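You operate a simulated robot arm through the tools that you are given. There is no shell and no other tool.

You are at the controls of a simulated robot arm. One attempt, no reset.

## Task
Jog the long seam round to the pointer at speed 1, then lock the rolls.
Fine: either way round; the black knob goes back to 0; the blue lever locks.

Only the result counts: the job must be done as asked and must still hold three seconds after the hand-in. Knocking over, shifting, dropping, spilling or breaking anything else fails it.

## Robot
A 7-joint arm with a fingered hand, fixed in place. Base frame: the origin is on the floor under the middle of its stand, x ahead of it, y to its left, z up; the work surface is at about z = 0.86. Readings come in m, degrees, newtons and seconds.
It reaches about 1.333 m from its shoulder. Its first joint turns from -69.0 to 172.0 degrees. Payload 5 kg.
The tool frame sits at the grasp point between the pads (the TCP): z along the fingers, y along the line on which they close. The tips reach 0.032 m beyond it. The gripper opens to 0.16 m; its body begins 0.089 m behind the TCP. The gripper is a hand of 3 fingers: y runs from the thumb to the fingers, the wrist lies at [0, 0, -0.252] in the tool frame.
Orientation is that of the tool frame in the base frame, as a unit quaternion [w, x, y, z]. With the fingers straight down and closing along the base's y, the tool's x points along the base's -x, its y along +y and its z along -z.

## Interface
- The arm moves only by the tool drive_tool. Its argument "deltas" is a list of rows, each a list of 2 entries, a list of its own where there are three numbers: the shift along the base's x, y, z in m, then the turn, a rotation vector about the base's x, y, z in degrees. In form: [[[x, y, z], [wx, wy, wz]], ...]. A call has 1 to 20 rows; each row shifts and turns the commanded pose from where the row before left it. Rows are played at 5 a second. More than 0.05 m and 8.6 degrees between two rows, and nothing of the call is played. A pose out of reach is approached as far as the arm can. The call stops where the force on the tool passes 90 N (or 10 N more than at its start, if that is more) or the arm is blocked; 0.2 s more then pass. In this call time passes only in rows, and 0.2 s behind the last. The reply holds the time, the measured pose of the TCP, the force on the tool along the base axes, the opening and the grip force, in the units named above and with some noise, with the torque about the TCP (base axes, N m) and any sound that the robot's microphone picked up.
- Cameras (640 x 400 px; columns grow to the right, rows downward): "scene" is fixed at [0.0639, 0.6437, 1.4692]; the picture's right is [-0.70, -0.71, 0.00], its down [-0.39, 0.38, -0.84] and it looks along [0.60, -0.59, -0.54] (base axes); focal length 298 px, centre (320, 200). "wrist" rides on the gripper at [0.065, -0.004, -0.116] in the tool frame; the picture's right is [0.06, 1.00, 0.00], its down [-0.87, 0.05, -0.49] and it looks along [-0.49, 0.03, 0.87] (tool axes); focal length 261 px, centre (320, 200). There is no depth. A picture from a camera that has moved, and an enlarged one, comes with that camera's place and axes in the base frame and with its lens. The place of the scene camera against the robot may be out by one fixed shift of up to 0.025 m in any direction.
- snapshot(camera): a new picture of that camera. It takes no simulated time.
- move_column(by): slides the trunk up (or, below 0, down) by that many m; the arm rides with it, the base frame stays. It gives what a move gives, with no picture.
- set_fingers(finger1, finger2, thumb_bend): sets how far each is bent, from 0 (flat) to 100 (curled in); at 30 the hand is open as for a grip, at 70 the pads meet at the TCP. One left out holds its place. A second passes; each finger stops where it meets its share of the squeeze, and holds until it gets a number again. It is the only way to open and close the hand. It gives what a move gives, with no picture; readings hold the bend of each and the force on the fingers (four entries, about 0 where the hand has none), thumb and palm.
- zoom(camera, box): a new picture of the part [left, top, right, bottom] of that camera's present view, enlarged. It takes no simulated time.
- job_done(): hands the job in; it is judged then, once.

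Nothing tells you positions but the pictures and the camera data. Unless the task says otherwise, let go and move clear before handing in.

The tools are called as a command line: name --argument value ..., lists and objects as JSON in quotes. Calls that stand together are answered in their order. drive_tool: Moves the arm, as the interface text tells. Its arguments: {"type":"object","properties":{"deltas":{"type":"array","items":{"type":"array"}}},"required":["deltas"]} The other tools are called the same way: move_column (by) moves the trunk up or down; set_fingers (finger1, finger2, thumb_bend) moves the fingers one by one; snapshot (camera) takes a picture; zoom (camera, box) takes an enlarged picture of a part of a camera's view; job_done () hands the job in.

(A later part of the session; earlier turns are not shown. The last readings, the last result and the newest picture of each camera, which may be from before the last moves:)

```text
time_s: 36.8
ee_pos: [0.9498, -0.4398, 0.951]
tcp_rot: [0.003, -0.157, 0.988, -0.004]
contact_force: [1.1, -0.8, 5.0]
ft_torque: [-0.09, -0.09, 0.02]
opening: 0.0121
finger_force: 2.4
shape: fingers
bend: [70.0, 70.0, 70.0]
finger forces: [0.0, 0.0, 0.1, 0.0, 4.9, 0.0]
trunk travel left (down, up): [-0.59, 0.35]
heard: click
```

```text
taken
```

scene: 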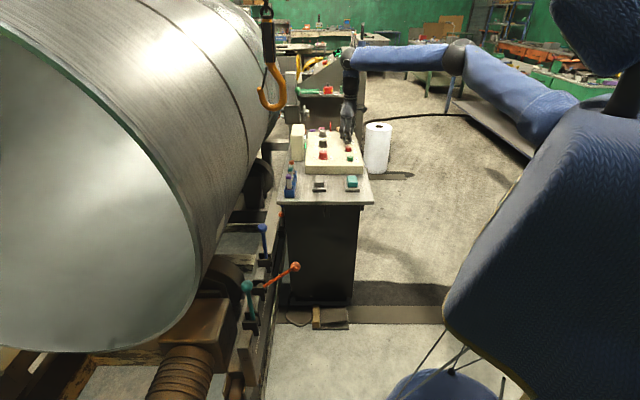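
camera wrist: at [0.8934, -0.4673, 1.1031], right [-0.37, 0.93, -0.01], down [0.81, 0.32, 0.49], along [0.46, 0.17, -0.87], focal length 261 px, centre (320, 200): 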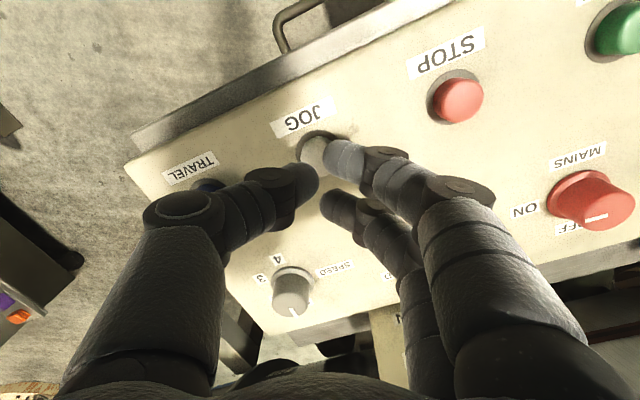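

I heard a click, so JOG is depressed. I'll hold for one second and compare pictures to see whether and which way the tank moves.

zoom --camera "scene" --box '[180, 180, 300, 260]'

zoom --camera "scene" --box '[240, 60, 340, 130]'

drive_tool --deltas '[[[0, 0, 0], [0, 0, 0]], [[0, 0, 0], [0, 0, 0]], [[0, 0, 0], [0, 0, 0]], [[0, 0, 0], [0, 0, 0]], [[0, 0, 0], [0, 0, 0]]]'

zoom --camera "scene" --box '[180, 180, 300, 260]'

zoom --camera "scene" --box '[240, 60, 340, 130]'

```text
5.00 times, centred on (240, 220) of scene
camera zoom: at [0.0639, 0.6437, 1.4692], right [-0.7, -0.71, 0.0], down [-0.39, 0.38, -0.84], along [0.6, -0.59, -0.54], focal length 1489 px, centre (720, 100)
```

zoom: 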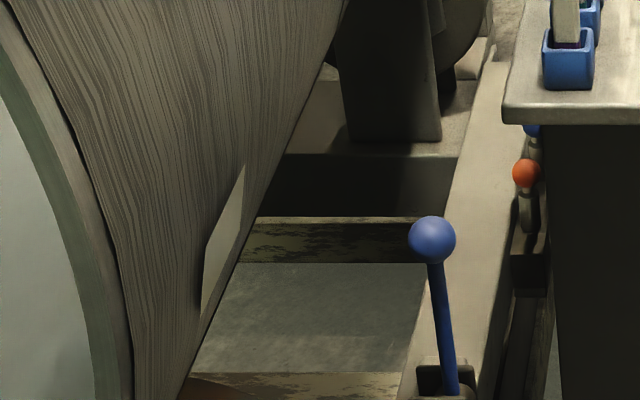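

```text
5.71 times, centred on (290, 95) of scene
camera zoom: at [0.0639, 0.6437, 1.4692], right [-0.7, -0.71, 0.0], down [-0.39, 0.38, -0.84], along [0.6, -0.59, -0.54], focal length 1702 px, centre (491, 800)
```

zoom: 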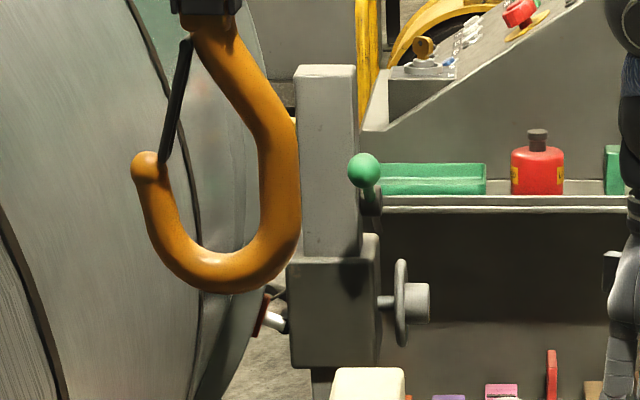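

```text
time_s: 38.0
ee_pos: [0.9503, -0.4394, 0.9497]
tcp_rot: [0.003, -0.157, 0.988, -0.004]
contact_force: [2.4, -0.8, 5.8]
ft_torque: [-0.11, -0.16, 0.02]
opening: 0.012
finger_force: 3.3
shape: fingers
bend: [70.0, 70.0, 70.0]
finger forces: [0.0, 0.1, 0.1, 0.1, 6.5, 0.1]
trunk travel left (down, up): [-0.59, 0.35]
```

```text
5.00 times, centred on (240, 220) of scene
camera zoom: at [0.0639, 0.6437, 1.4692], right [-0.7, -0.71, 0.0], down [-0.39, 0.38, -0.84], along [0.6, -0.59, -0.54], focal length 1489 px, centre (720, 100)
```

zoom: 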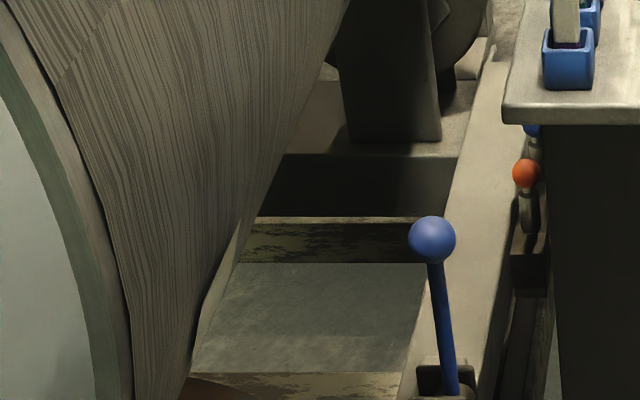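

```text
5.71 times, centred on (290, 95) of scene
camera zoom: at [0.0639, 0.6437, 1.4692], right [-0.7, -0.71, 0.0], down [-0.39, 0.38, -0.84], along [0.6, -0.59, -0.54], focal length 1702 px, centre (491, 800)
```

zoom: 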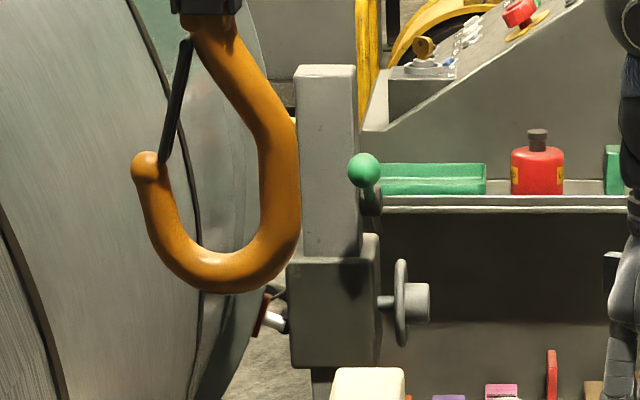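

It works: the near side of the tank moves down, so the top comes towards the robot side. I'll keep holding and watch for the long seam coming over the top.

drive_tool --deltas '[[[0, 0, 0], [0, 0, 0]], [[0, 0, 0], [0, 0, 0]], [[0, 0, 0], [0, 0, 0]], [[0, 0, 0], [0, 0, 0]], [[0, 0, 0], [0, 0, 0]], [[0, 0, 0], [0, 0, 0]], [[0, 0, 0], [0, 0, 0]], [[0, 0, 0], [0, 0, 0]], [[0, 0, 0], [0, 0, 0]], [[0, 0, 0], [0, 0, 0]]]'

snapshot --camera "scene"

snapshot --camera "wrist"

```text
time_s: 40.2
ee_pos: [0.9498, -0.4392, 0.9503]
tcp_rot: [0.002, -0.157, 0.988, -0.003]
contact_force: [2.1, -1.0, 5.5]
ft_torque: [-0.13, -0.08, 0.02]
opening: 0.0122
finger_force: 3.1
shape: fingers
bend: [70.0, 70.0, 70.0]
finger forces: [0.1, 0.1, 0.0, 0.1, 6.7, 0.0]
trunk travel left (down, up): [-0.59, 0.35]
```

```text
taken
```

scene: 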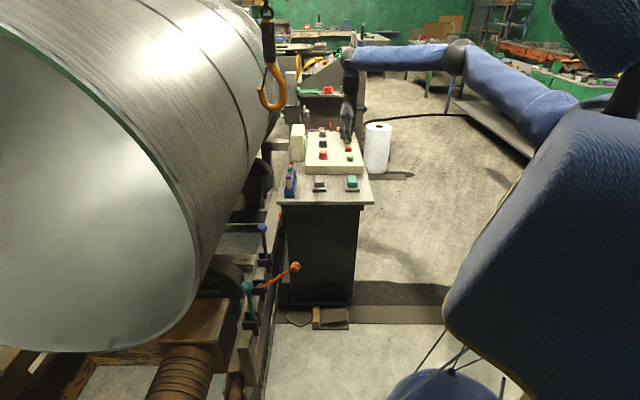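

```text
taken
camera wrist: at [0.8879, -0.463, 1.064], right [-0.37, 0.93, -0.01], down [0.81, 0.32, 0.49], along [0.46, 0.17, -0.87], focal length 261 px, centre (320, 200)
```

wrist: 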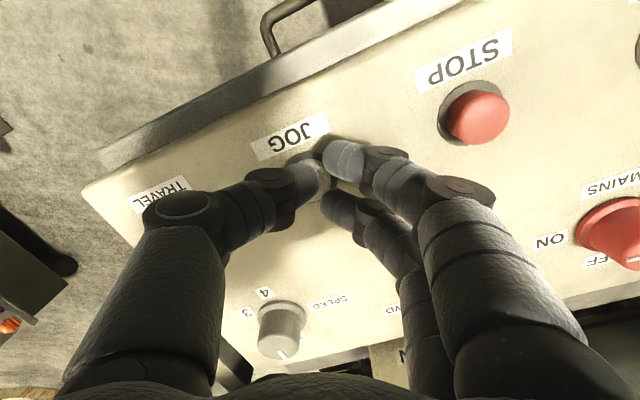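

zoom --camera "scene" --box '[60, 0, 290, 145]'

zoom --camera "scene" --box '[140, 110, 280, 260]'

```text
2.76 times, centred on (175, 72) of scene
camera zoom: at [0.0639, 0.6437, 1.4692], right [-0.7, -0.71, 0.0], down [-0.39, 0.38, -0.84], along [0.6, -0.59, -0.54], focal length 822 px, centre (720, 552)
```

zoom: 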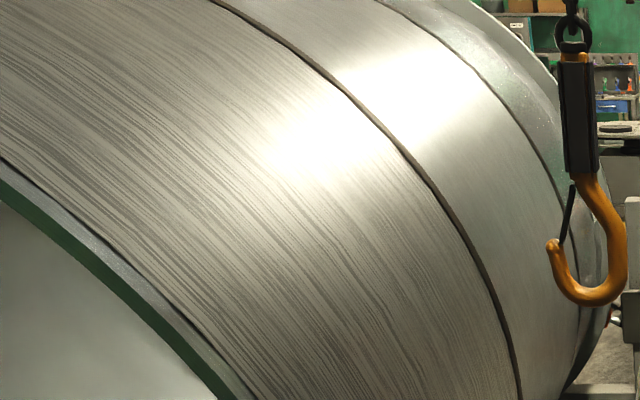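

```text
2.67 times, centred on (210, 185) of scene
camera zoom: at [0.0639, 0.6437, 1.4692], right [-0.7, -0.71, 0.0], down [-0.39, 0.38, -0.84], along [0.6, -0.59, -0.54], focal length 794 px, centre (613, 240)
```

zoom: 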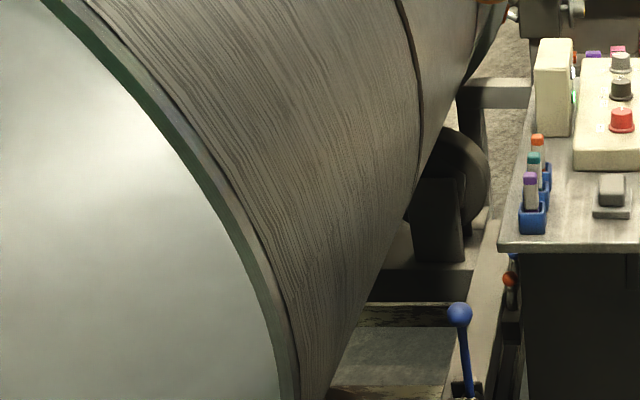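

The RUN lamp is green and no seam is in view yet. I'll keep holding in steps of about 2–3 s.

drive_tool --deltas '[[[0, 0, 0], [0, 0, 0]], [[0, 0, 0], [0, 0, 0]], [[0, 0, 0], [0, 0, 0]], [[0, 0, 0], [0, 0, 0]], [[0, 0, 0], [0, 0, 0]], [[0, 0, 0], [0, 0, 0]], [[0, 0, 0], [0, 0, 0]], [[0, 0, 0], [0, 0, 0]], [[0, 0, 0], [0, 0, 0]], [[0, 0, 0], [0, 0, 0]], [[0, 0, 0], [0, 0, 0]], [[0, 0, 0], [0, 0, 0]], [[0, 0, 0], [0, 0, 0]], [[0, 0, 0], [0, 0, 0]], [[0, 0, 0], [0, 0, 0]]]'

zoom --camera "scene" --box '[0, 0, 300, 190]'

zoom --camera "scene" --box '[240, 60, 340, 130]'

```text
time_s: 43.4
ee_pos: [0.9506, -0.4391, 0.9494]
tcp_rot: [0.003, -0.156, 0.988, -0.004]
contact_force: [1.1, -1.2, 7.1]
ft_torque: [-0.12, -0.08, 0.01]
opening: 0.0124
finger_force: 2.8
shape: fingers
bend: [70.0, 70.0, 70.0]
finger forces: [0.0, 0.0, 0.0, 0.1, 6.7, 0.0]
trunk travel left (down, up): [-0.59, 0.35]
```

```text
2.11 times, centred on (150, 95) of scene
camera zoom: at [0.0639, 0.6437, 1.4692], right [-0.7, -0.71, 0.0], down [-0.39, 0.38, -0.84], along [0.6, -0.59, -0.54], focal length 627 px, centre (678, 421)
```

zoom: 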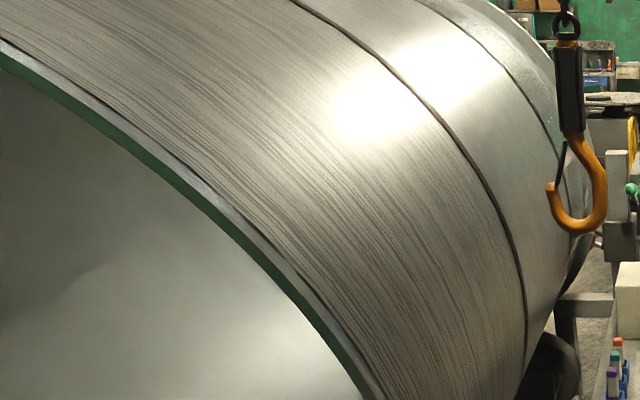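

```text
5.71 times, centred on (290, 95) of scene
camera zoom: at [0.0639, 0.6437, 1.4692], right [-0.7, -0.71, 0.0], down [-0.39, 0.38, -0.84], along [0.6, -0.59, -0.54], focal length 1702 px, centre (491, 800)
```

zoom: 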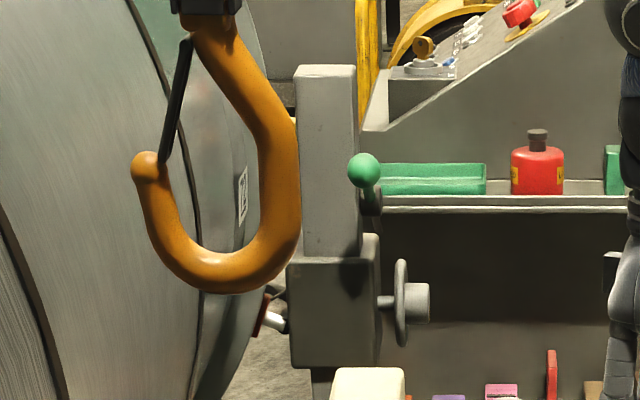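

drive_tool --deltas '[[[0, 0, 0], [0, 0, 0]], [[0, 0, 0], [0, 0, 0]], [[0, 0, 0], [0, 0, 0]], [[0, 0, 0], [0, 0, 0]], [[0, 0, 0], [0, 0, 0]], [[0, 0, 0], [0, 0, 0]], [[0, 0, 0], [0, 0, 0]], [[0, 0, 0], [0, 0, 0]], [[0, 0, 0], [0, 0, 0]], [[0, 0, 0], [0, 0, 0]], [[0, 0, 0], [0, 0, 0]], [[0, 0, 0], [0, 0, 0]], [[0, 0, 0], [0, 0, 0]], [[0, 0, 0], [0, 0, 0]], [[0, 0, 0], [0, 0, 0]]]'

zoom --camera "scene" --box '[0, 0, 300, 190]'

zoom --camera "scene" --box '[240, 60, 340, 130]'

```text
time_s: 46.6
ee_pos: [0.95, -0.4393, 0.9494]
tcp_rot: [0.003, -0.157, 0.988, -0.004]
contact_force: [2.0, -1.5, 6.8]
ft_torque: [-0.13, -0.08, 0.03]
opening: 0.012
finger_force: 3.3
shape: fingers
bend: [70.0, 70.0, 70.0]
finger forces: [0.0, 0.1, 0.1, 0.0, 6.7, 0.0]
trunk travel left (down, up): [-0.59, 0.35]
```

```text
2.11 times, centred on (150, 95) of scene
camera zoom: at [0.0639, 0.6437, 1.4692], right [-0.7, -0.71, 0.0], down [-0.39, 0.38, -0.84], along [0.6, -0.59, -0.54], focal length 627 px, centre (678, 421)
```

zoom: 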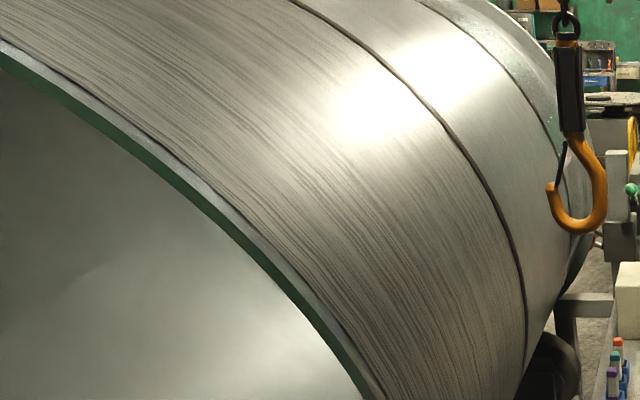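

```text
5.71 times, centred on (290, 95) of scene
camera zoom: at [0.0639, 0.6437, 1.4692], right [-0.7, -0.71, 0.0], down [-0.39, 0.38, -0.84], along [0.6, -0.59, -0.54], focal length 1702 px, centre (491, 800)
```

zoom: 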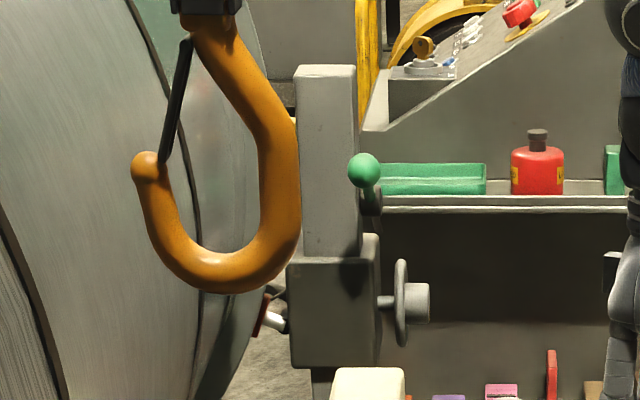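

drive_tool --deltas '[[[0, 0, 0], [0, 0, 0]], [[0, 0, 0], [0, 0, 0]], [[0, 0, 0], [0, 0, 0]], [[0, 0, 0], [0, 0, 0]], [[0, 0, 0], [0, 0, 0]], [[0, 0, 0], [0, 0, 0]], [[0, 0, 0], [0, 0, 0]], [[0, 0, 0], [0, 0, 0]], [[0, 0, 0], [0, 0, 0]], [[0, 0, 0], [0, 0, 0]], [[0, 0, 0], [0, 0, 0]], [[0, 0, 0], [0, 0, 0]], [[0, 0, 0], [0, 0, 0]], [[0, 0, 0], [0, 0, 0]], [[0, 0, 0], [0, 0, 0]], [[0, 0, 0], [0, 0, 0]], [[0, 0, 0], [0, 0, 0]], [[0, 0, 0], [0, 0, 0]], [[0, 0, 0], [0, 0, 0]], [[0, 0, 0], [0, 0, 0]]]'

zoom --camera "scene" --box '[0, 0, 300, 190]'

zoom --camera "scene" --box '[140, 110, 280, 260]'

```text
time_s: 50.8
ee_pos: [0.9496, -0.4393, 0.9501]
tcp_rot: [0.002, -0.157, 0.988, -0.005]
contact_force: [1.7, -1.7, 6.4]
ft_torque: [-0.12, -0.09, -0.01]
opening: 0.0122
finger_force: 3.1
shape: fingers
bend: [70.0, 70.0, 70.0]
finger forces: [0.0, 0.0, 0.0, 0.0, 6.6, 0.1]
trunk travel left (down, up): [-0.59, 0.35]
```

```text
2.11 times, centred on (150, 95) of scene
camera zoom: at [0.0639, 0.6437, 1.4692], right [-0.7, -0.71, 0.0], down [-0.39, 0.38, -0.84], along [0.6, -0.59, -0.54], focal length 627 px, centre (678, 421)
```

zoom: 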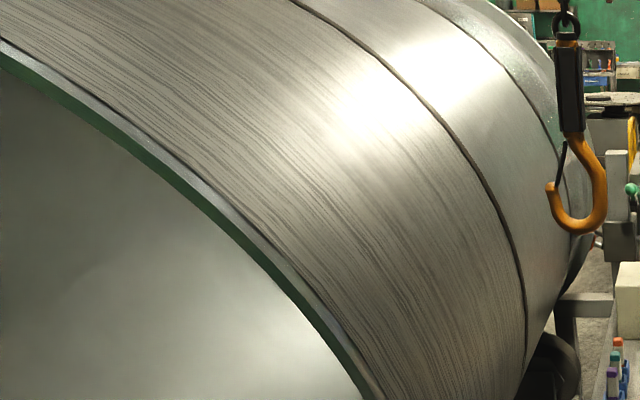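

```text
2.67 times, centred on (210, 185) of scene
camera zoom: at [0.0639, 0.6437, 1.4692], right [-0.7, -0.71, 0.0], down [-0.39, 0.38, -0.84], along [0.6, -0.59, -0.54], focal length 794 px, centre (613, 240)
```

zoom: 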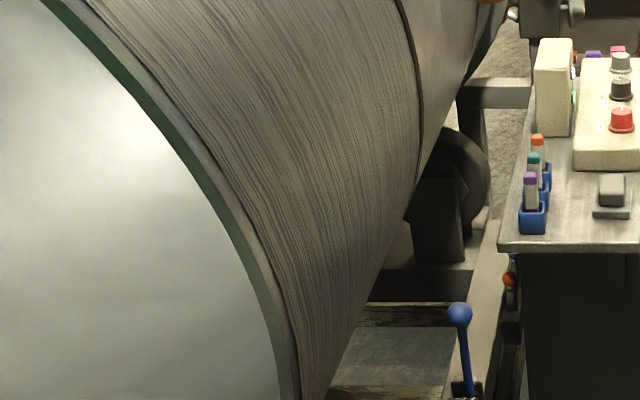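

drive_tool --deltas '[[[0, 0, 0], [0, 0, 0]], [[0, 0, 0], [0, 0, 0]], [[0, 0, 0], [0, 0, 0]], [[0, 0, 0], [0, 0, 0]], [[0, 0, 0], [0, 0, 0]], [[0, 0, 0], [0, 0, 0]], [[0, 0, 0], [0, 0, 0]], [[0, 0, 0], [0, 0, 0]], [[0, 0, 0], [0, 0, 0]], [[0, 0, 0], [0, 0, 0]], [[0, 0, 0], [0, 0, 0]], [[0, 0, 0], [0, 0, 0]], [[0, 0, 0], [0, 0, 0]], [[0, 0, 0], [0, 0, 0]], [[0, 0, 0], [0, 0, 0]], [[0, 0, 0], [0, 0, 0]], [[0, 0, 0], [0, 0, 0]], [[0, 0, 0], [0, 0, 0]], [[0, 0, 0], [0, 0, 0]], [[0, 0, 0], [0, 0, 0]]]'

zoom --camera "scene" --box '[0, 0, 300, 190]'

zoom --camera "scene" --box '[140, 110, 280, 260]'

```text
time_s: 55.0
ee_pos: [0.95, -0.4386, 0.95]
tcp_rot: [0.002, -0.156, 0.988, -0.004]
contact_force: [0.9, -1.4, 7.4]
ft_torque: [-0.12, -0.08, 0.04]
opening: 0.0123
finger_force: 3.0
shape: fingers
bend: [70.0, 70.0, 70.0]
finger forces: [0.0, 0.0, 0.1, 0.1, 6.5, 0.1]
trunk travel left (down, up): [-0.59, 0.35]
```

```text
2.11 times, centred on (150, 95) of scene
camera zoom: at [0.0639, 0.6437, 1.4692], right [-0.7, -0.71, 0.0], down [-0.39, 0.38, -0.84], along [0.6, -0.59, -0.54], focal length 627 px, centre (678, 421)
```

zoom: 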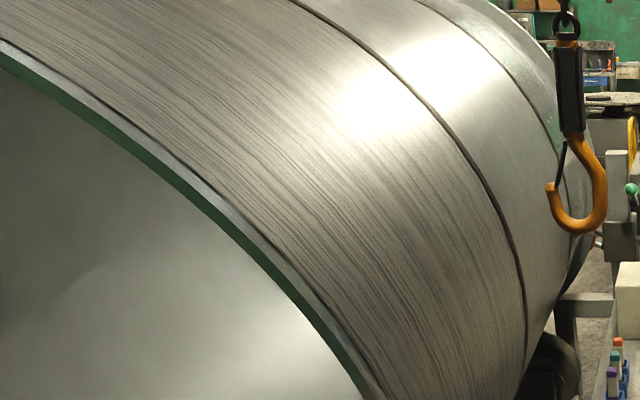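

```text
2.67 times, centred on (210, 185) of scene
camera zoom: at [0.0639, 0.6437, 1.4692], right [-0.7, -0.71, 0.0], down [-0.39, 0.38, -0.84], along [0.6, -0.59, -0.54], focal length 794 px, centre (613, 240)
```

zoom: 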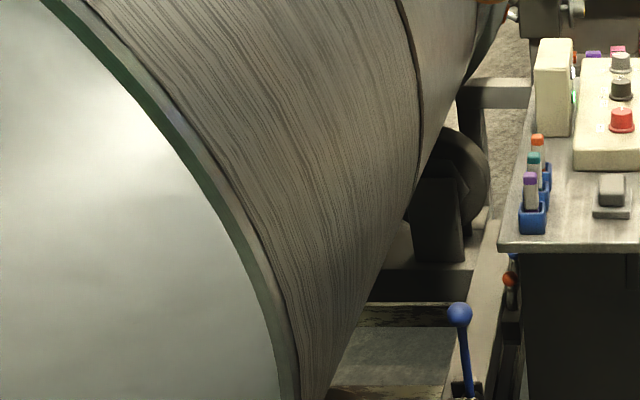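

drive_tool --deltas '[[[0, 0, 0], [0, 0, 0]], [[0, 0, 0], [0, 0, 0]], [[0, 0, 0], [0, 0, 0]], [[0, 0, 0], [0, 0, 0]], [[0, 0, 0], [0, 0, 0]], [[0, 0, 0], [0, 0, 0]], [[0, 0, 0], [0, 0, 0]], [[0, 0, 0], [0, 0, 0]], [[0, 0, 0], [0, 0, 0]], [[0, 0, 0], [0, 0, 0]], [[0, 0, 0], [0, 0, 0]], [[0, 0, 0], [0, 0, 0]], [[0, 0, 0], [0, 0, 0]], [[0, 0, 0], [0, 0, 0]], [[0, 0, 0], [0, 0, 0]], [[0, 0, 0], [0, 0, 0]], [[0, 0, 0], [0, 0, 0]], [[0, 0, 0], [0, 0, 0]], [[0, 0, 0], [0, 0, 0]], [[0, 0, 0], [0, 0, 0]]]'

zoom --camera "scene" --box '[0, 0, 300, 190]'

zoom --camera "scene" --box '[240, 60, 340, 130]'

```text
time_s: 59.2
ee_pos: [0.9491, -0.4398, 0.9496]
tcp_rot: [0.003, -0.157, 0.988, -0.003]
contact_force: [2.2, -1.7, 6.9]
ft_torque: [-0.12, -0.07, -0.01]
opening: 0.0119
finger_force: 3.6
shape: fingers
bend: [70.0, 70.0, 70.0]
finger forces: [0.0, 0.0, 0.0, 0.0, 6.5, 0.1]
trunk travel left (down, up): [-0.59, 0.35]
```

```text
2.11 times, centred on (150, 95) of scene
camera zoom: at [0.0639, 0.6437, 1.4692], right [-0.7, -0.71, 0.0], down [-0.39, 0.38, -0.84], along [0.6, -0.59, -0.54], focal length 627 px, centre (678, 421)
```

zoom: 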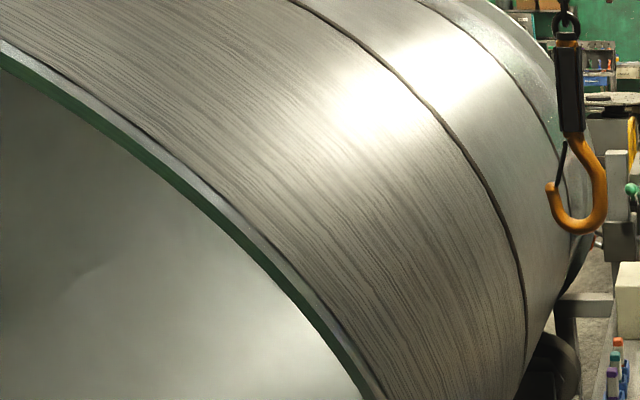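

```text
5.71 times, centred on (290, 95) of scene
camera zoom: at [0.0639, 0.6437, 1.4692], right [-0.7, -0.71, 0.0], down [-0.39, 0.38, -0.84], along [0.6, -0.59, -0.54], focal length 1702 px, centre (491, 800)
```

zoom: 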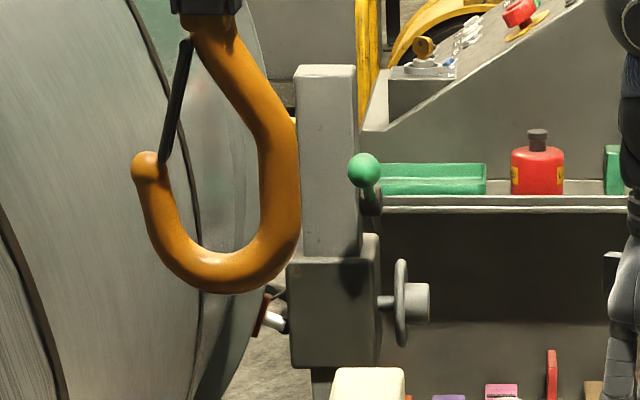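

drive_tool --deltas '[[[0, 0, 0], [0, 0, 0]], [[0, 0, 0], [0, 0, 0]], [[0, 0, 0], [0, 0, 0]], [[0, 0, 0], [0, 0, 0]], [[0, 0, 0], [0, 0, 0]], [[0, 0, 0], [0, 0, 0]], [[0, 0, 0], [0, 0, 0]], [[0, 0, 0], [0, 0, 0]], [[0, 0, 0], [0, 0, 0]], [[0, 0, 0], [0, 0, 0]], [[0, 0, 0], [0, 0, 0]], [[0, 0, 0], [0, 0, 0]], [[0, 0, 0], [0, 0, 0]], [[0, 0, 0], [0, 0, 0]], [[0, 0, 0], [0, 0, 0]], [[0, 0, 0], [0, 0, 0]], [[0, 0, 0], [0, 0, 0]], [[0, 0, 0], [0, 0, 0]], [[0, 0, 0], [0, 0, 0]], [[0, 0, 0], [0, 0, 0]]]'

zoom --camera "scene" --box '[0, 0, 300, 190]'

zoom --camera "scene" --box '[140, 110, 280, 260]'

```text
time_s: 63.4
ee_pos: [0.9485, -0.4387, 0.9511]
tcp_rot: [0.002, -0.157, 0.988, -0.005]
contact_force: [2.2, -1.5, 6.8]
ft_torque: [-0.09, -0.1, -0.01]
opening: 0.0122
finger_force: 3.6
shape: fingers
bend: [70.0, 70.0, 70.0]
finger forces: [0.0, 0.0, 0.0, 0.0, 6.5, 0.0]
trunk travel left (down, up): [-0.59, 0.35]
```

```text
2.11 times, centred on (150, 95) of scene
camera zoom: at [0.0639, 0.6437, 1.4692], right [-0.7, -0.71, 0.0], down [-0.39, 0.38, -0.84], along [0.6, -0.59, -0.54], focal length 627 px, centre (678, 421)
```

zoom: 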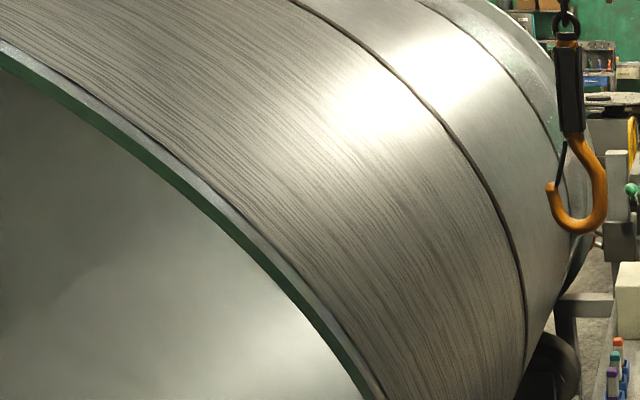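

```text
2.67 times, centred on (210, 185) of scene
camera zoom: at [0.0639, 0.6437, 1.4692], right [-0.7, -0.71, 0.0], down [-0.39, 0.38, -0.84], along [0.6, -0.59, -0.54], focal length 794 px, centre (613, 240)
```

zoom: 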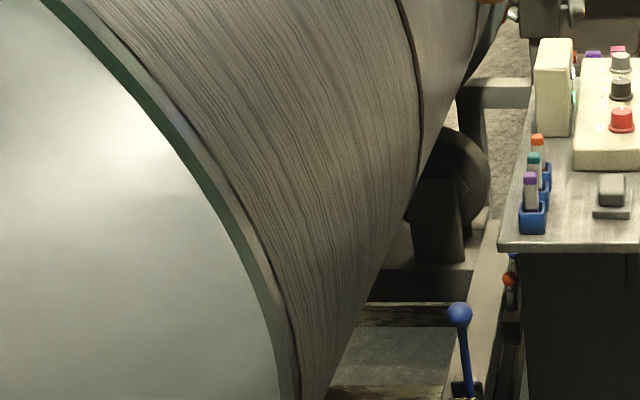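

drive_tool --deltas '[[[0, 0, 0], [0, 0, 0]], [[0, 0, 0], [0, 0, 0]], [[0, 0, 0], [0, 0, 0]], [[0, 0, 0], [0, 0, 0]], [[0, 0, 0], [0, 0, 0]], [[0, 0, 0], [0, 0, 0]], [[0, 0, 0], [0, 0, 0]], [[0, 0, 0], [0, 0, 0]], [[0, 0, 0], [0, 0, 0]], [[0, 0, 0], [0, 0, 0]], [[0, 0, 0], [0, 0, 0]], [[0, 0, 0], [0, 0, 0]], [[0, 0, 0], [0, 0, 0]], [[0, 0, 0], [0, 0, 0]], [[0, 0, 0], [0, 0, 0]], [[0, 0, 0], [0, 0, 0]], [[0, 0, 0], [0, 0, 0]], [[0, 0, 0], [0, 0, 0]], [[0, 0, 0], [0, 0, 0]], [[0, 0, 0], [0, 0, 0]]]'

zoom --camera "scene" --box '[0, 0, 300, 190]'

zoom --camera "scene" --box '[240, 60, 340, 130]'

```text
time_s: 67.6
ee_pos: [0.9504, -0.4396, 0.9498]
tcp_rot: [0.003, -0.156, 0.988, -0.004]
contact_force: [1.4, -1.6, 6.0]
ft_torque: [-0.15, -0.08, 0.03]
opening: 0.0122
finger_force: 3.3
shape: fingers
bend: [70.0, 70.0, 70.0]
finger forces: [0.1, 0.0, 0.1, 0.0, 6.5, 0.1]
trunk travel left (down, up): [-0.59, 0.35]
```

```text
2.11 times, centred on (150, 95) of scene
camera zoom: at [0.0639, 0.6437, 1.4692], right [-0.7, -0.71, 0.0], down [-0.39, 0.38, -0.84], along [0.6, -0.59, -0.54], focal length 627 px, centre (678, 421)
```

zoom: 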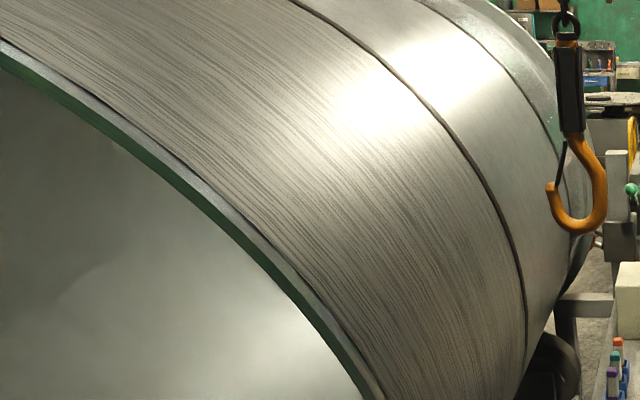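

```text
5.71 times, centred on (290, 95) of scene
camera zoom: at [0.0639, 0.6437, 1.4692], right [-0.7, -0.71, 0.0], down [-0.39, 0.38, -0.84], along [0.6, -0.59, -0.54], focal length 1702 px, centre (491, 800)
```

zoom: 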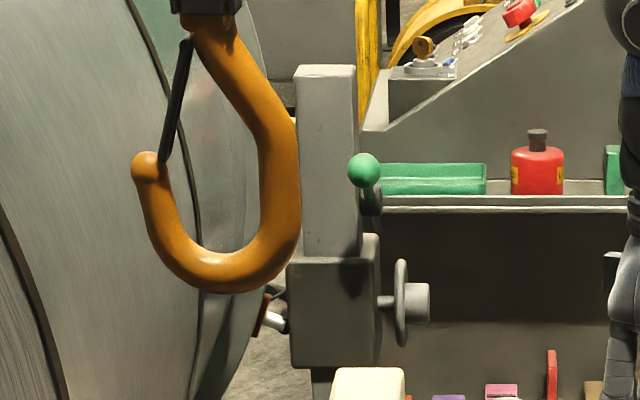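

I want to measure the rotation rate. I'll compare a close-up of the surface before and after a short hold.

zoom --camera "scene" --box '[225, 60, 275, 100]'

zoom --camera "scene" --box '[180, 0, 280, 70]'

drive_tool --deltas '[[[0, 0, 0], [0, 0, 0]], [[0, 0, 0], [0, 0, 0]], [[0, 0, 0], [0, 0, 0]], [[0, 0, 0], [0, 0, 0]], [[0, 0, 0], [0, 0, 0]], [[0, 0, 0], [0, 0, 0]], [[0, 0, 0], [0, 0, 0]], [[0, 0, 0], [0, 0, 0]], [[0, 0, 0], [0, 0, 0]]]'

zoom --camera "scene" --box '[180, 0, 280, 70]'

zoom --camera "scene" --box '[0, 0, 300, 190]'

```text
10.00 times, centred on (250, 80) of scene
camera zoom: at [0.0639, 0.6437, 1.4692], right [-0.7, -0.71, 0.0], down [-0.39, 0.38, -0.84], along [0.6, -0.59, -0.54], focal length 2979 px, centre (1020, 1400)
```

zoom: 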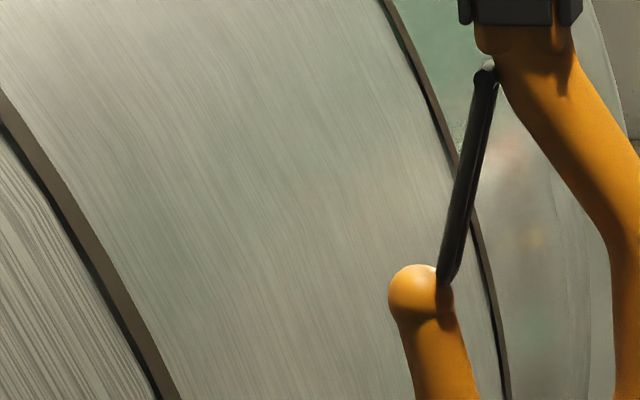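

```text
5.71 times, centred on (230, 35) of scene
camera zoom: at [0.0639, 0.6437, 1.4692], right [-0.7, -0.71, 0.0], down [-0.39, 0.38, -0.84], along [0.6, -0.59, -0.54], focal length 1702 px, centre (834, 1143)
```

zoom: 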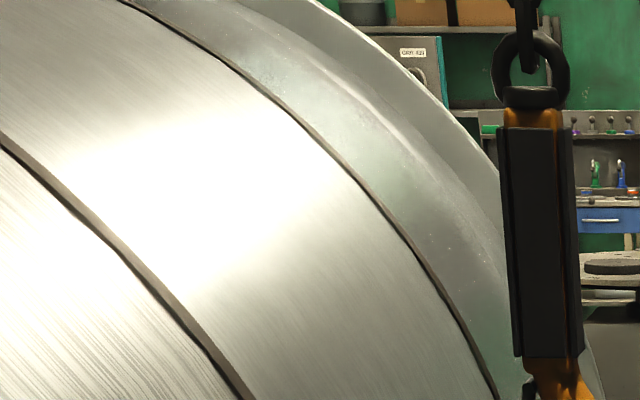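

```text
time_s: 69.6
ee_pos: [0.9502, -0.4402, 0.9487]
tcp_rot: [0.002, -0.156, 0.988, -0.004]
contact_force: [1.1, 0.5, 6.3]
ft_torque: [-0.11, -0.07, 0.01]
opening: 0.0124
finger_force: 3.3
shape: fingers
bend: [70.0, 70.0, 70.0]
finger forces: [0.0, 0.0, 0.1, 0.0, 6.6, 0.0]
trunk travel left (down, up): [-0.59, 0.35]
```

```text
5.71 times, centred on (230, 35) of scene
camera zoom: at [0.0639, 0.6437, 1.4692], right [-0.7, -0.71, 0.0], down [-0.39, 0.38, -0.84], along [0.6, -0.59, -0.54], focal length 1702 px, centre (834, 1143)
```

zoom: 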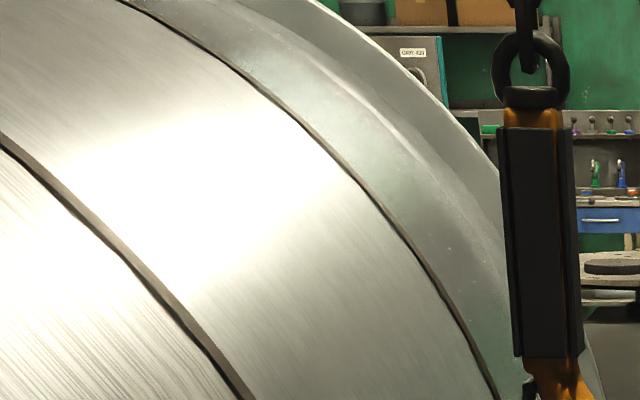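

```text
2.11 times, centred on (150, 95) of scene
camera zoom: at [0.0639, 0.6437, 1.4692], right [-0.7, -0.71, 0.0], down [-0.39, 0.38, -0.84], along [0.6, -0.59, -0.54], focal length 627 px, centre (678, 421)
```

zoom: 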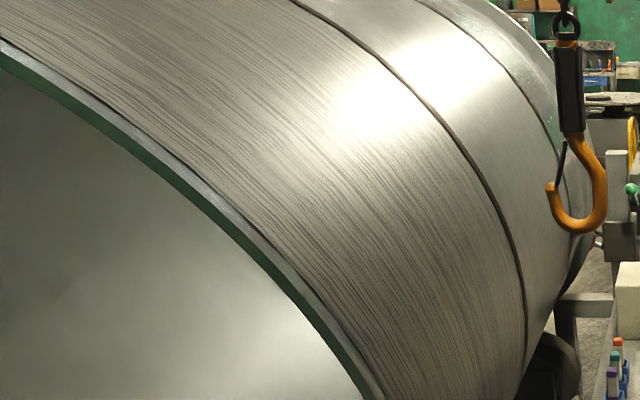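

drive_tool --deltas '[[[0, 0, 0], [0, 0, 0]], [[0, 0, 0], [0, 0, 0]], [[0, 0, 0], [0, 0, 0]], [[0, 0, 0], [0, 0, 0]], [[0, 0, 0], [0, 0, 0]], [[0, 0, 0], [0, 0, 0]], [[0, 0, 0], [0, 0, 0]], [[0, 0, 0], [0, 0, 0]], [[0, 0, 0], [0, 0, 0]], [[0, 0, 0], [0, 0, 0]], [[0, 0, 0], [0, 0, 0]], [[0, 0, 0], [0, 0, 0]], [[0, 0, 0], [0, 0, 0]], [[0, 0, 0], [0, 0, 0]], [[0, 0, 0], [0, 0, 0]]]'

zoom --camera "scene" --box '[0, 0, 300, 190]'

zoom --camera "scene" --box '[140, 110, 280, 260]'

```text
time_s: 72.8
ee_pos: [0.9495, -0.439, 0.9487]
tcp_rot: [0.002, -0.157, 0.988, -0.004]
contact_force: [1.6, -1.4, 6.4]
ft_torque: [-0.12, -0.08, 0.06]
opening: 0.0123
finger_force: 3.8
shape: fingers
bend: [70.0, 70.0, 70.0]
finger forces: [0.0, 0.0, 0.0, 0.0, 6.6, 0.1]
trunk travel left (down, up): [-0.59, 0.35]
```

```text
2.11 times, centred on (150, 95) of scene
camera zoom: at [0.0639, 0.6437, 1.4692], right [-0.7, -0.71, 0.0], down [-0.39, 0.38, -0.84], along [0.6, -0.59, -0.54], focal length 627 px, centre (678, 421)
```

zoom: 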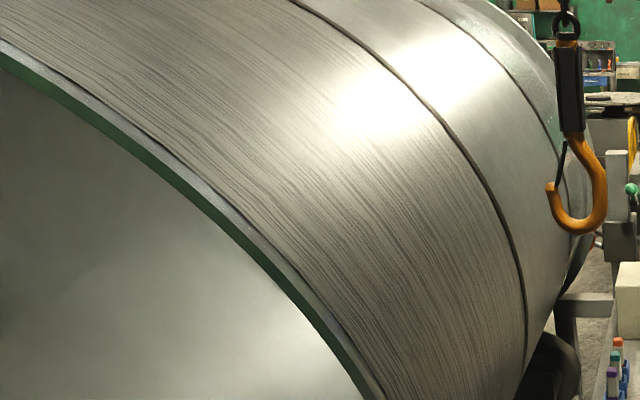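

```text
2.67 times, centred on (210, 185) of scene
camera zoom: at [0.0639, 0.6437, 1.4692], right [-0.7, -0.71, 0.0], down [-0.39, 0.38, -0.84], along [0.6, -0.59, -0.54], focal length 794 px, centre (613, 240)
```

zoom: 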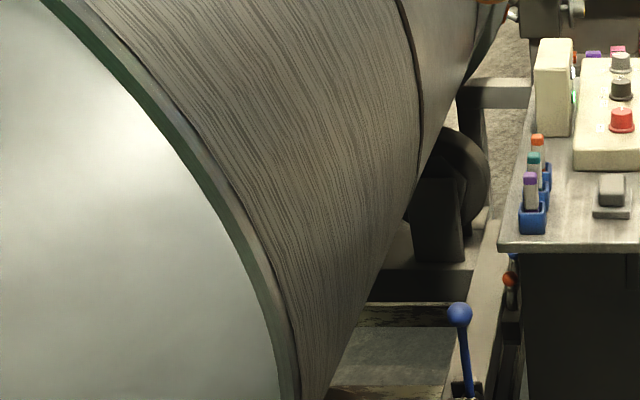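

The rate is about 4°/s, so a full turn takes about 90 s, and I've covered roughly 145°. I'll keep jogging.

drive_tool --deltas '[[[0, 0, 0], [0, 0, 0]], [[0, 0, 0], [0, 0, 0]], [[0, 0, 0], [0, 0, 0]], [[0, 0, 0], [0, 0, 0]], [[0, 0, 0], [0, 0, 0]], [[0, 0, 0], [0, 0, 0]], [[0, 0, 0], [0, 0, 0]], [[0, 0, 0], [0, 0, 0]], [[0, 0, 0], [0, 0, 0]], [[0, 0, 0], [0, 0, 0]], [[0, 0, 0], [0, 0, 0]], [[0, 0, 0], [0, 0, 0]], [[0, 0, 0], [0, 0, 0]], [[0, 0, 0], [0, 0, 0]], [[0, 0, 0], [0, 0, 0]], [[0, 0, 0], [0, 0, 0]], [[0, 0, 0], [0, 0, 0]], [[0, 0, 0], [0, 0, 0]], [[0, 0, 0], [0, 0, 0]], [[0, 0, 0], [0, 0, 0]]]'

zoom --camera "scene" --box '[0, 0, 300, 190]'

zoom --camera "scene" --box '[180, 0, 280, 70]'

```text
time_s: 77.0
ee_pos: [0.9494, -0.4386, 0.9499]
tcp_rot: [0.002, -0.157, 0.988, -0.004]
contact_force: [2.7, -0.5, 6.2]
ft_torque: [-0.11, -0.08, 0.01]
opening: 0.0123
finger_force: 3.6
shape: fingers
bend: [70.0, 70.0, 70.0]
finger forces: [0.0, 0.0, 0.1, 0.0, 6.4, 0.0]
trunk travel left (down, up): [-0.59, 0.35]
```

```text
2.11 times, centred on (150, 95) of scene
camera zoom: at [0.0639, 0.6437, 1.4692], right [-0.7, -0.71, 0.0], down [-0.39, 0.38, -0.84], along [0.6, -0.59, -0.54], focal length 627 px, centre (678, 421)
```

zoom: 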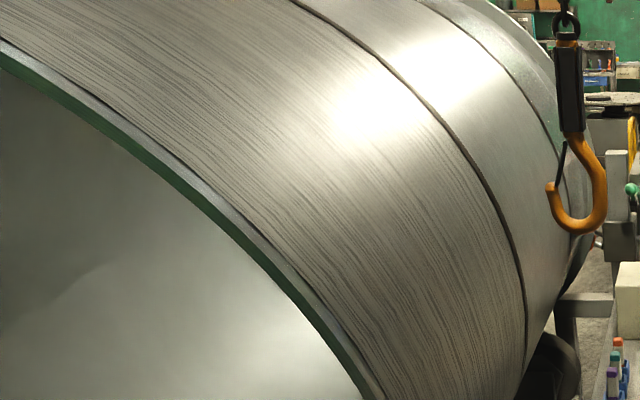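

```text
5.71 times, centred on (230, 35) of scene
camera zoom: at [0.0639, 0.6437, 1.4692], right [-0.7, -0.71, 0.0], down [-0.39, 0.38, -0.84], along [0.6, -0.59, -0.54], focal length 1702 px, centre (834, 1143)
```

zoom: 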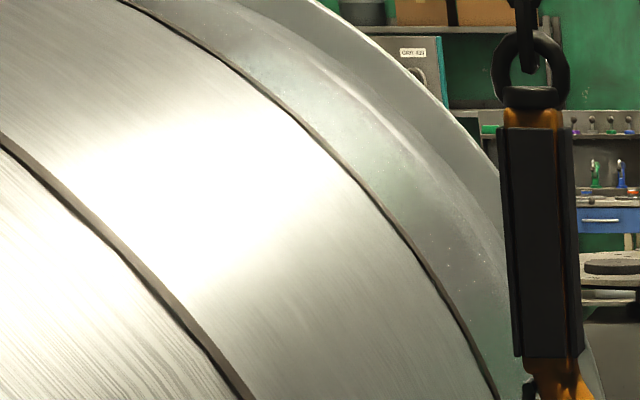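

drive_tool --deltas '[[[0, 0, 0], [0, 0, 0]], [[0, 0, 0], [0, 0, 0]], [[0, 0, 0], [0, 0, 0]], [[0, 0, 0], [0, 0, 0]], [[0, 0, 0], [0, 0, 0]], [[0, 0, 0], [0, 0, 0]], [[0, 0, 0], [0, 0, 0]], [[0, 0, 0], [0, 0, 0]], [[0, 0, 0], [0, 0, 0]], [[0, 0, 0], [0, 0, 0]], [[0, 0, 0], [0, 0, 0]], [[0, 0, 0], [0, 0, 0]], [[0, 0, 0], [0, 0, 0]], [[0, 0, 0], [0, 0, 0]], [[0, 0, 0], [0, 0, 0]], [[0, 0, 0], [0, 0, 0]], [[0, 0, 0], [0, 0, 0]], [[0, 0, 0], [0, 0, 0]], [[0, 0, 0], [0, 0, 0]], [[0, 0, 0], [0, 0, 0]]]'

zoom --camera "scene" --box '[0, 0, 300, 190]'

zoom --camera "scene" --box '[140, 110, 280, 260]'

```text
time_s: 81.2
ee_pos: [0.9497, -0.4398, 0.9499]
tcp_rot: [0.002, -0.157, 0.988, -0.004]
contact_force: [0.3, -0.7, 5.8]
ft_torque: [-0.12, -0.1, 0.03]
opening: 0.0124
finger_force: 3.1
shape: fingers
bend: [70.0, 70.0, 70.0]
finger forces: [0.0, 0.0, 0.0, 0.0, 6.6, 0.1]
trunk travel left (down, up): [-0.59, 0.35]
```

```text
2.11 times, centred on (150, 95) of scene
camera zoom: at [0.0639, 0.6437, 1.4692], right [-0.7, -0.71, 0.0], down [-0.39, 0.38, -0.84], along [0.6, -0.59, -0.54], focal length 627 px, centre (678, 421)
```

zoom: 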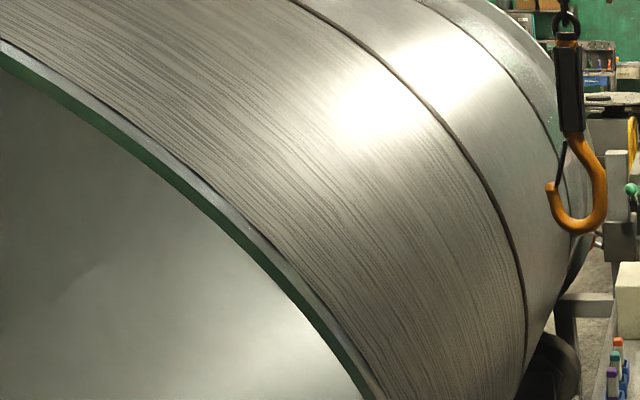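

```text
2.67 times, centred on (210, 185) of scene
camera zoom: at [0.0639, 0.6437, 1.4692], right [-0.7, -0.71, 0.0], down [-0.39, 0.38, -0.84], along [0.6, -0.59, -0.54], focal length 794 px, centre (613, 240)
```

zoom: 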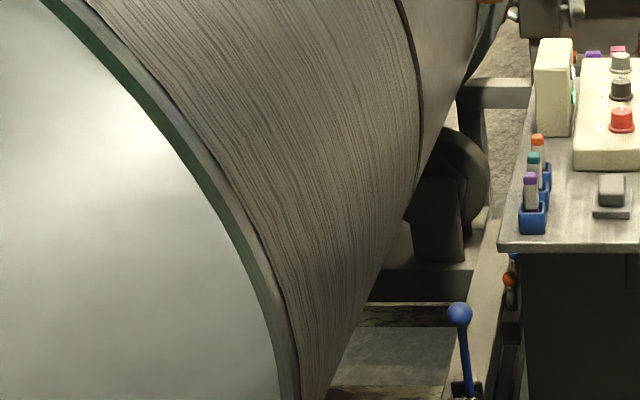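

drive_tool --deltas '[[[0, 0, 0], [0, 0, 0]], [[0, 0, 0], [0, 0, 0]], [[0, 0, 0], [0, 0, 0]], [[0, 0, 0], [0, 0, 0]], [[0, 0, 0], [0, 0, 0]], [[0, 0, 0], [0, 0, 0]], [[0, 0, 0], [0, 0, 0]], [[0, 0, 0], [0, 0, 0]], [[0, 0, 0], [0, 0, 0]], [[0, 0, 0], [0, 0, 0]], [[0, 0, 0], [0, 0, 0]], [[0, 0, 0], [0, 0, 0]], [[0, 0, 0], [0, 0, 0]], [[0, 0, 0], [0, 0, 0]], [[0, 0, 0], [0, 0, 0]], [[0, 0, 0], [0, 0, 0]], [[0, 0, 0], [0, 0, 0]], [[0, 0, 0], [0, 0, 0]], [[0, 0, 0], [0, 0, 0]], [[0, 0, 0], [0, 0, 0]]]'

zoom --camera "scene" --box '[0, 0, 300, 190]'

zoom --camera "scene" --box '[180, 0, 280, 70]'

```text
time_s: 85.4
ee_pos: [0.9486, -0.4383, 0.9499]
tcp_rot: [0.002, -0.156, 0.988, -0.005]
contact_force: [2.0, -1.4, 5.3]
ft_torque: [-0.09, -0.09, 0.02]
opening: 0.0122
finger_force: 2.9
shape: fingers
bend: [70.0, 70.0, 70.0]
finger forces: [0.0, 0.0, 0.0, 0.0, 6.5, 0.0]
trunk travel left (down, up): [-0.59, 0.35]
```

```text
2.11 times, centred on (150, 95) of scene
camera zoom: at [0.0639, 0.6437, 1.4692], right [-0.7, -0.71, 0.0], down [-0.39, 0.38, -0.84], along [0.6, -0.59, -0.54], focal length 627 px, centre (678, 421)
```

zoom: 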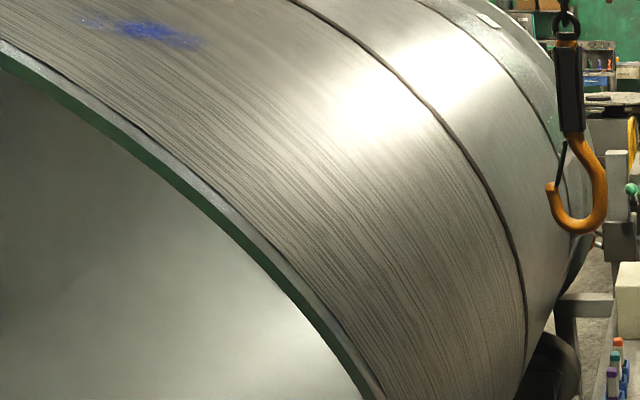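

```text
5.71 times, centred on (230, 35) of scene
camera zoom: at [0.0639, 0.6437, 1.4692], right [-0.7, -0.71, 0.0], down [-0.39, 0.38, -0.84], along [0.6, -0.59, -0.54], focal length 1702 px, centre (834, 1143)
```

zoom: 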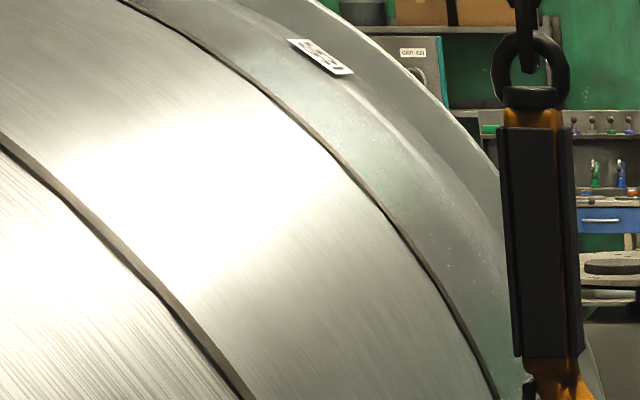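

Features are appearing now: a blue paint mark and another number plate. I'll go on in smaller steps.

drive_tool --deltas '[[[0, 0, 0], [0, 0, 0]], [[0, 0, 0], [0, 0, 0]], [[0, 0, 0], [0, 0, 0]], [[0, 0, 0], [0, 0, 0]], [[0, 0, 0], [0, 0, 0]], [[0, 0, 0], [0, 0, 0]], [[0, 0, 0], [0, 0, 0]], [[0, 0, 0], [0, 0, 0]], [[0, 0, 0], [0, 0, 0]], [[0, 0, 0], [0, 0, 0]]]'

zoom --camera "scene" --box '[0, 0, 300, 190]'

zoom --camera "scene" --box '[180, 0, 280, 70]'

```text
time_s: 87.6
ee_pos: [0.9495, -0.4402, 0.9488]
tcp_rot: [0.003, -0.156, 0.988, -0.005]
contact_force: [1.2, -1.3, 6.8]
ft_torque: [-0.12, -0.09, 0.01]
opening: 0.0124
finger_force: 3.1
shape: fingers
bend: [70.0, 70.0, 70.0]
finger forces: [0.0, 0.1, 0.0, 0.1, 6.5, 0.0]
trunk travel left (down, up): [-0.59, 0.35]
```

```text
2.11 times, centred on (150, 95) of scene
camera zoom: at [0.0639, 0.6437, 1.4692], right [-0.7, -0.71, 0.0], down [-0.39, 0.38, -0.84], along [0.6, -0.59, -0.54], focal length 627 px, centre (678, 421)
```

zoom: 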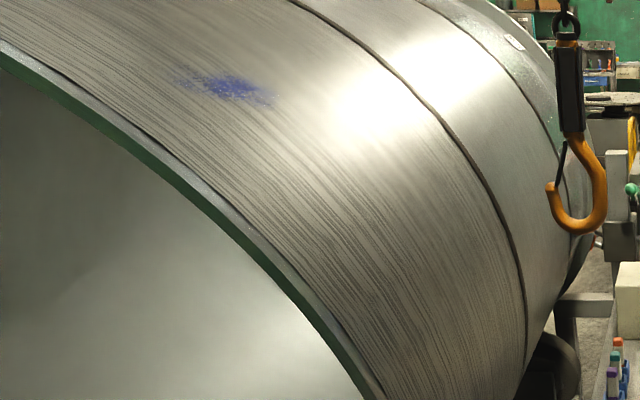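

```text
5.71 times, centred on (230, 35) of scene
camera zoom: at [0.0639, 0.6437, 1.4692], right [-0.7, -0.71, 0.0], down [-0.39, 0.38, -0.84], along [0.6, -0.59, -0.54], focal length 1702 px, centre (834, 1143)
```

zoom: 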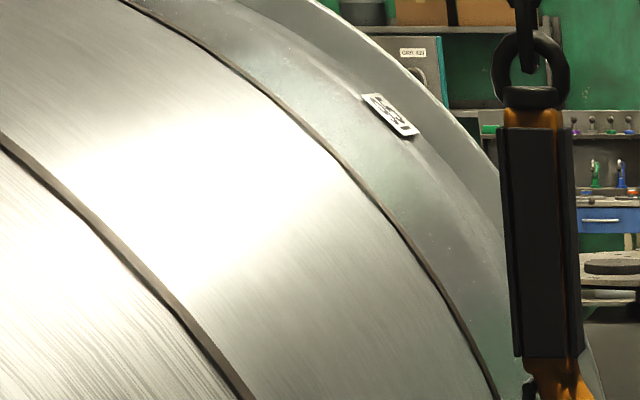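

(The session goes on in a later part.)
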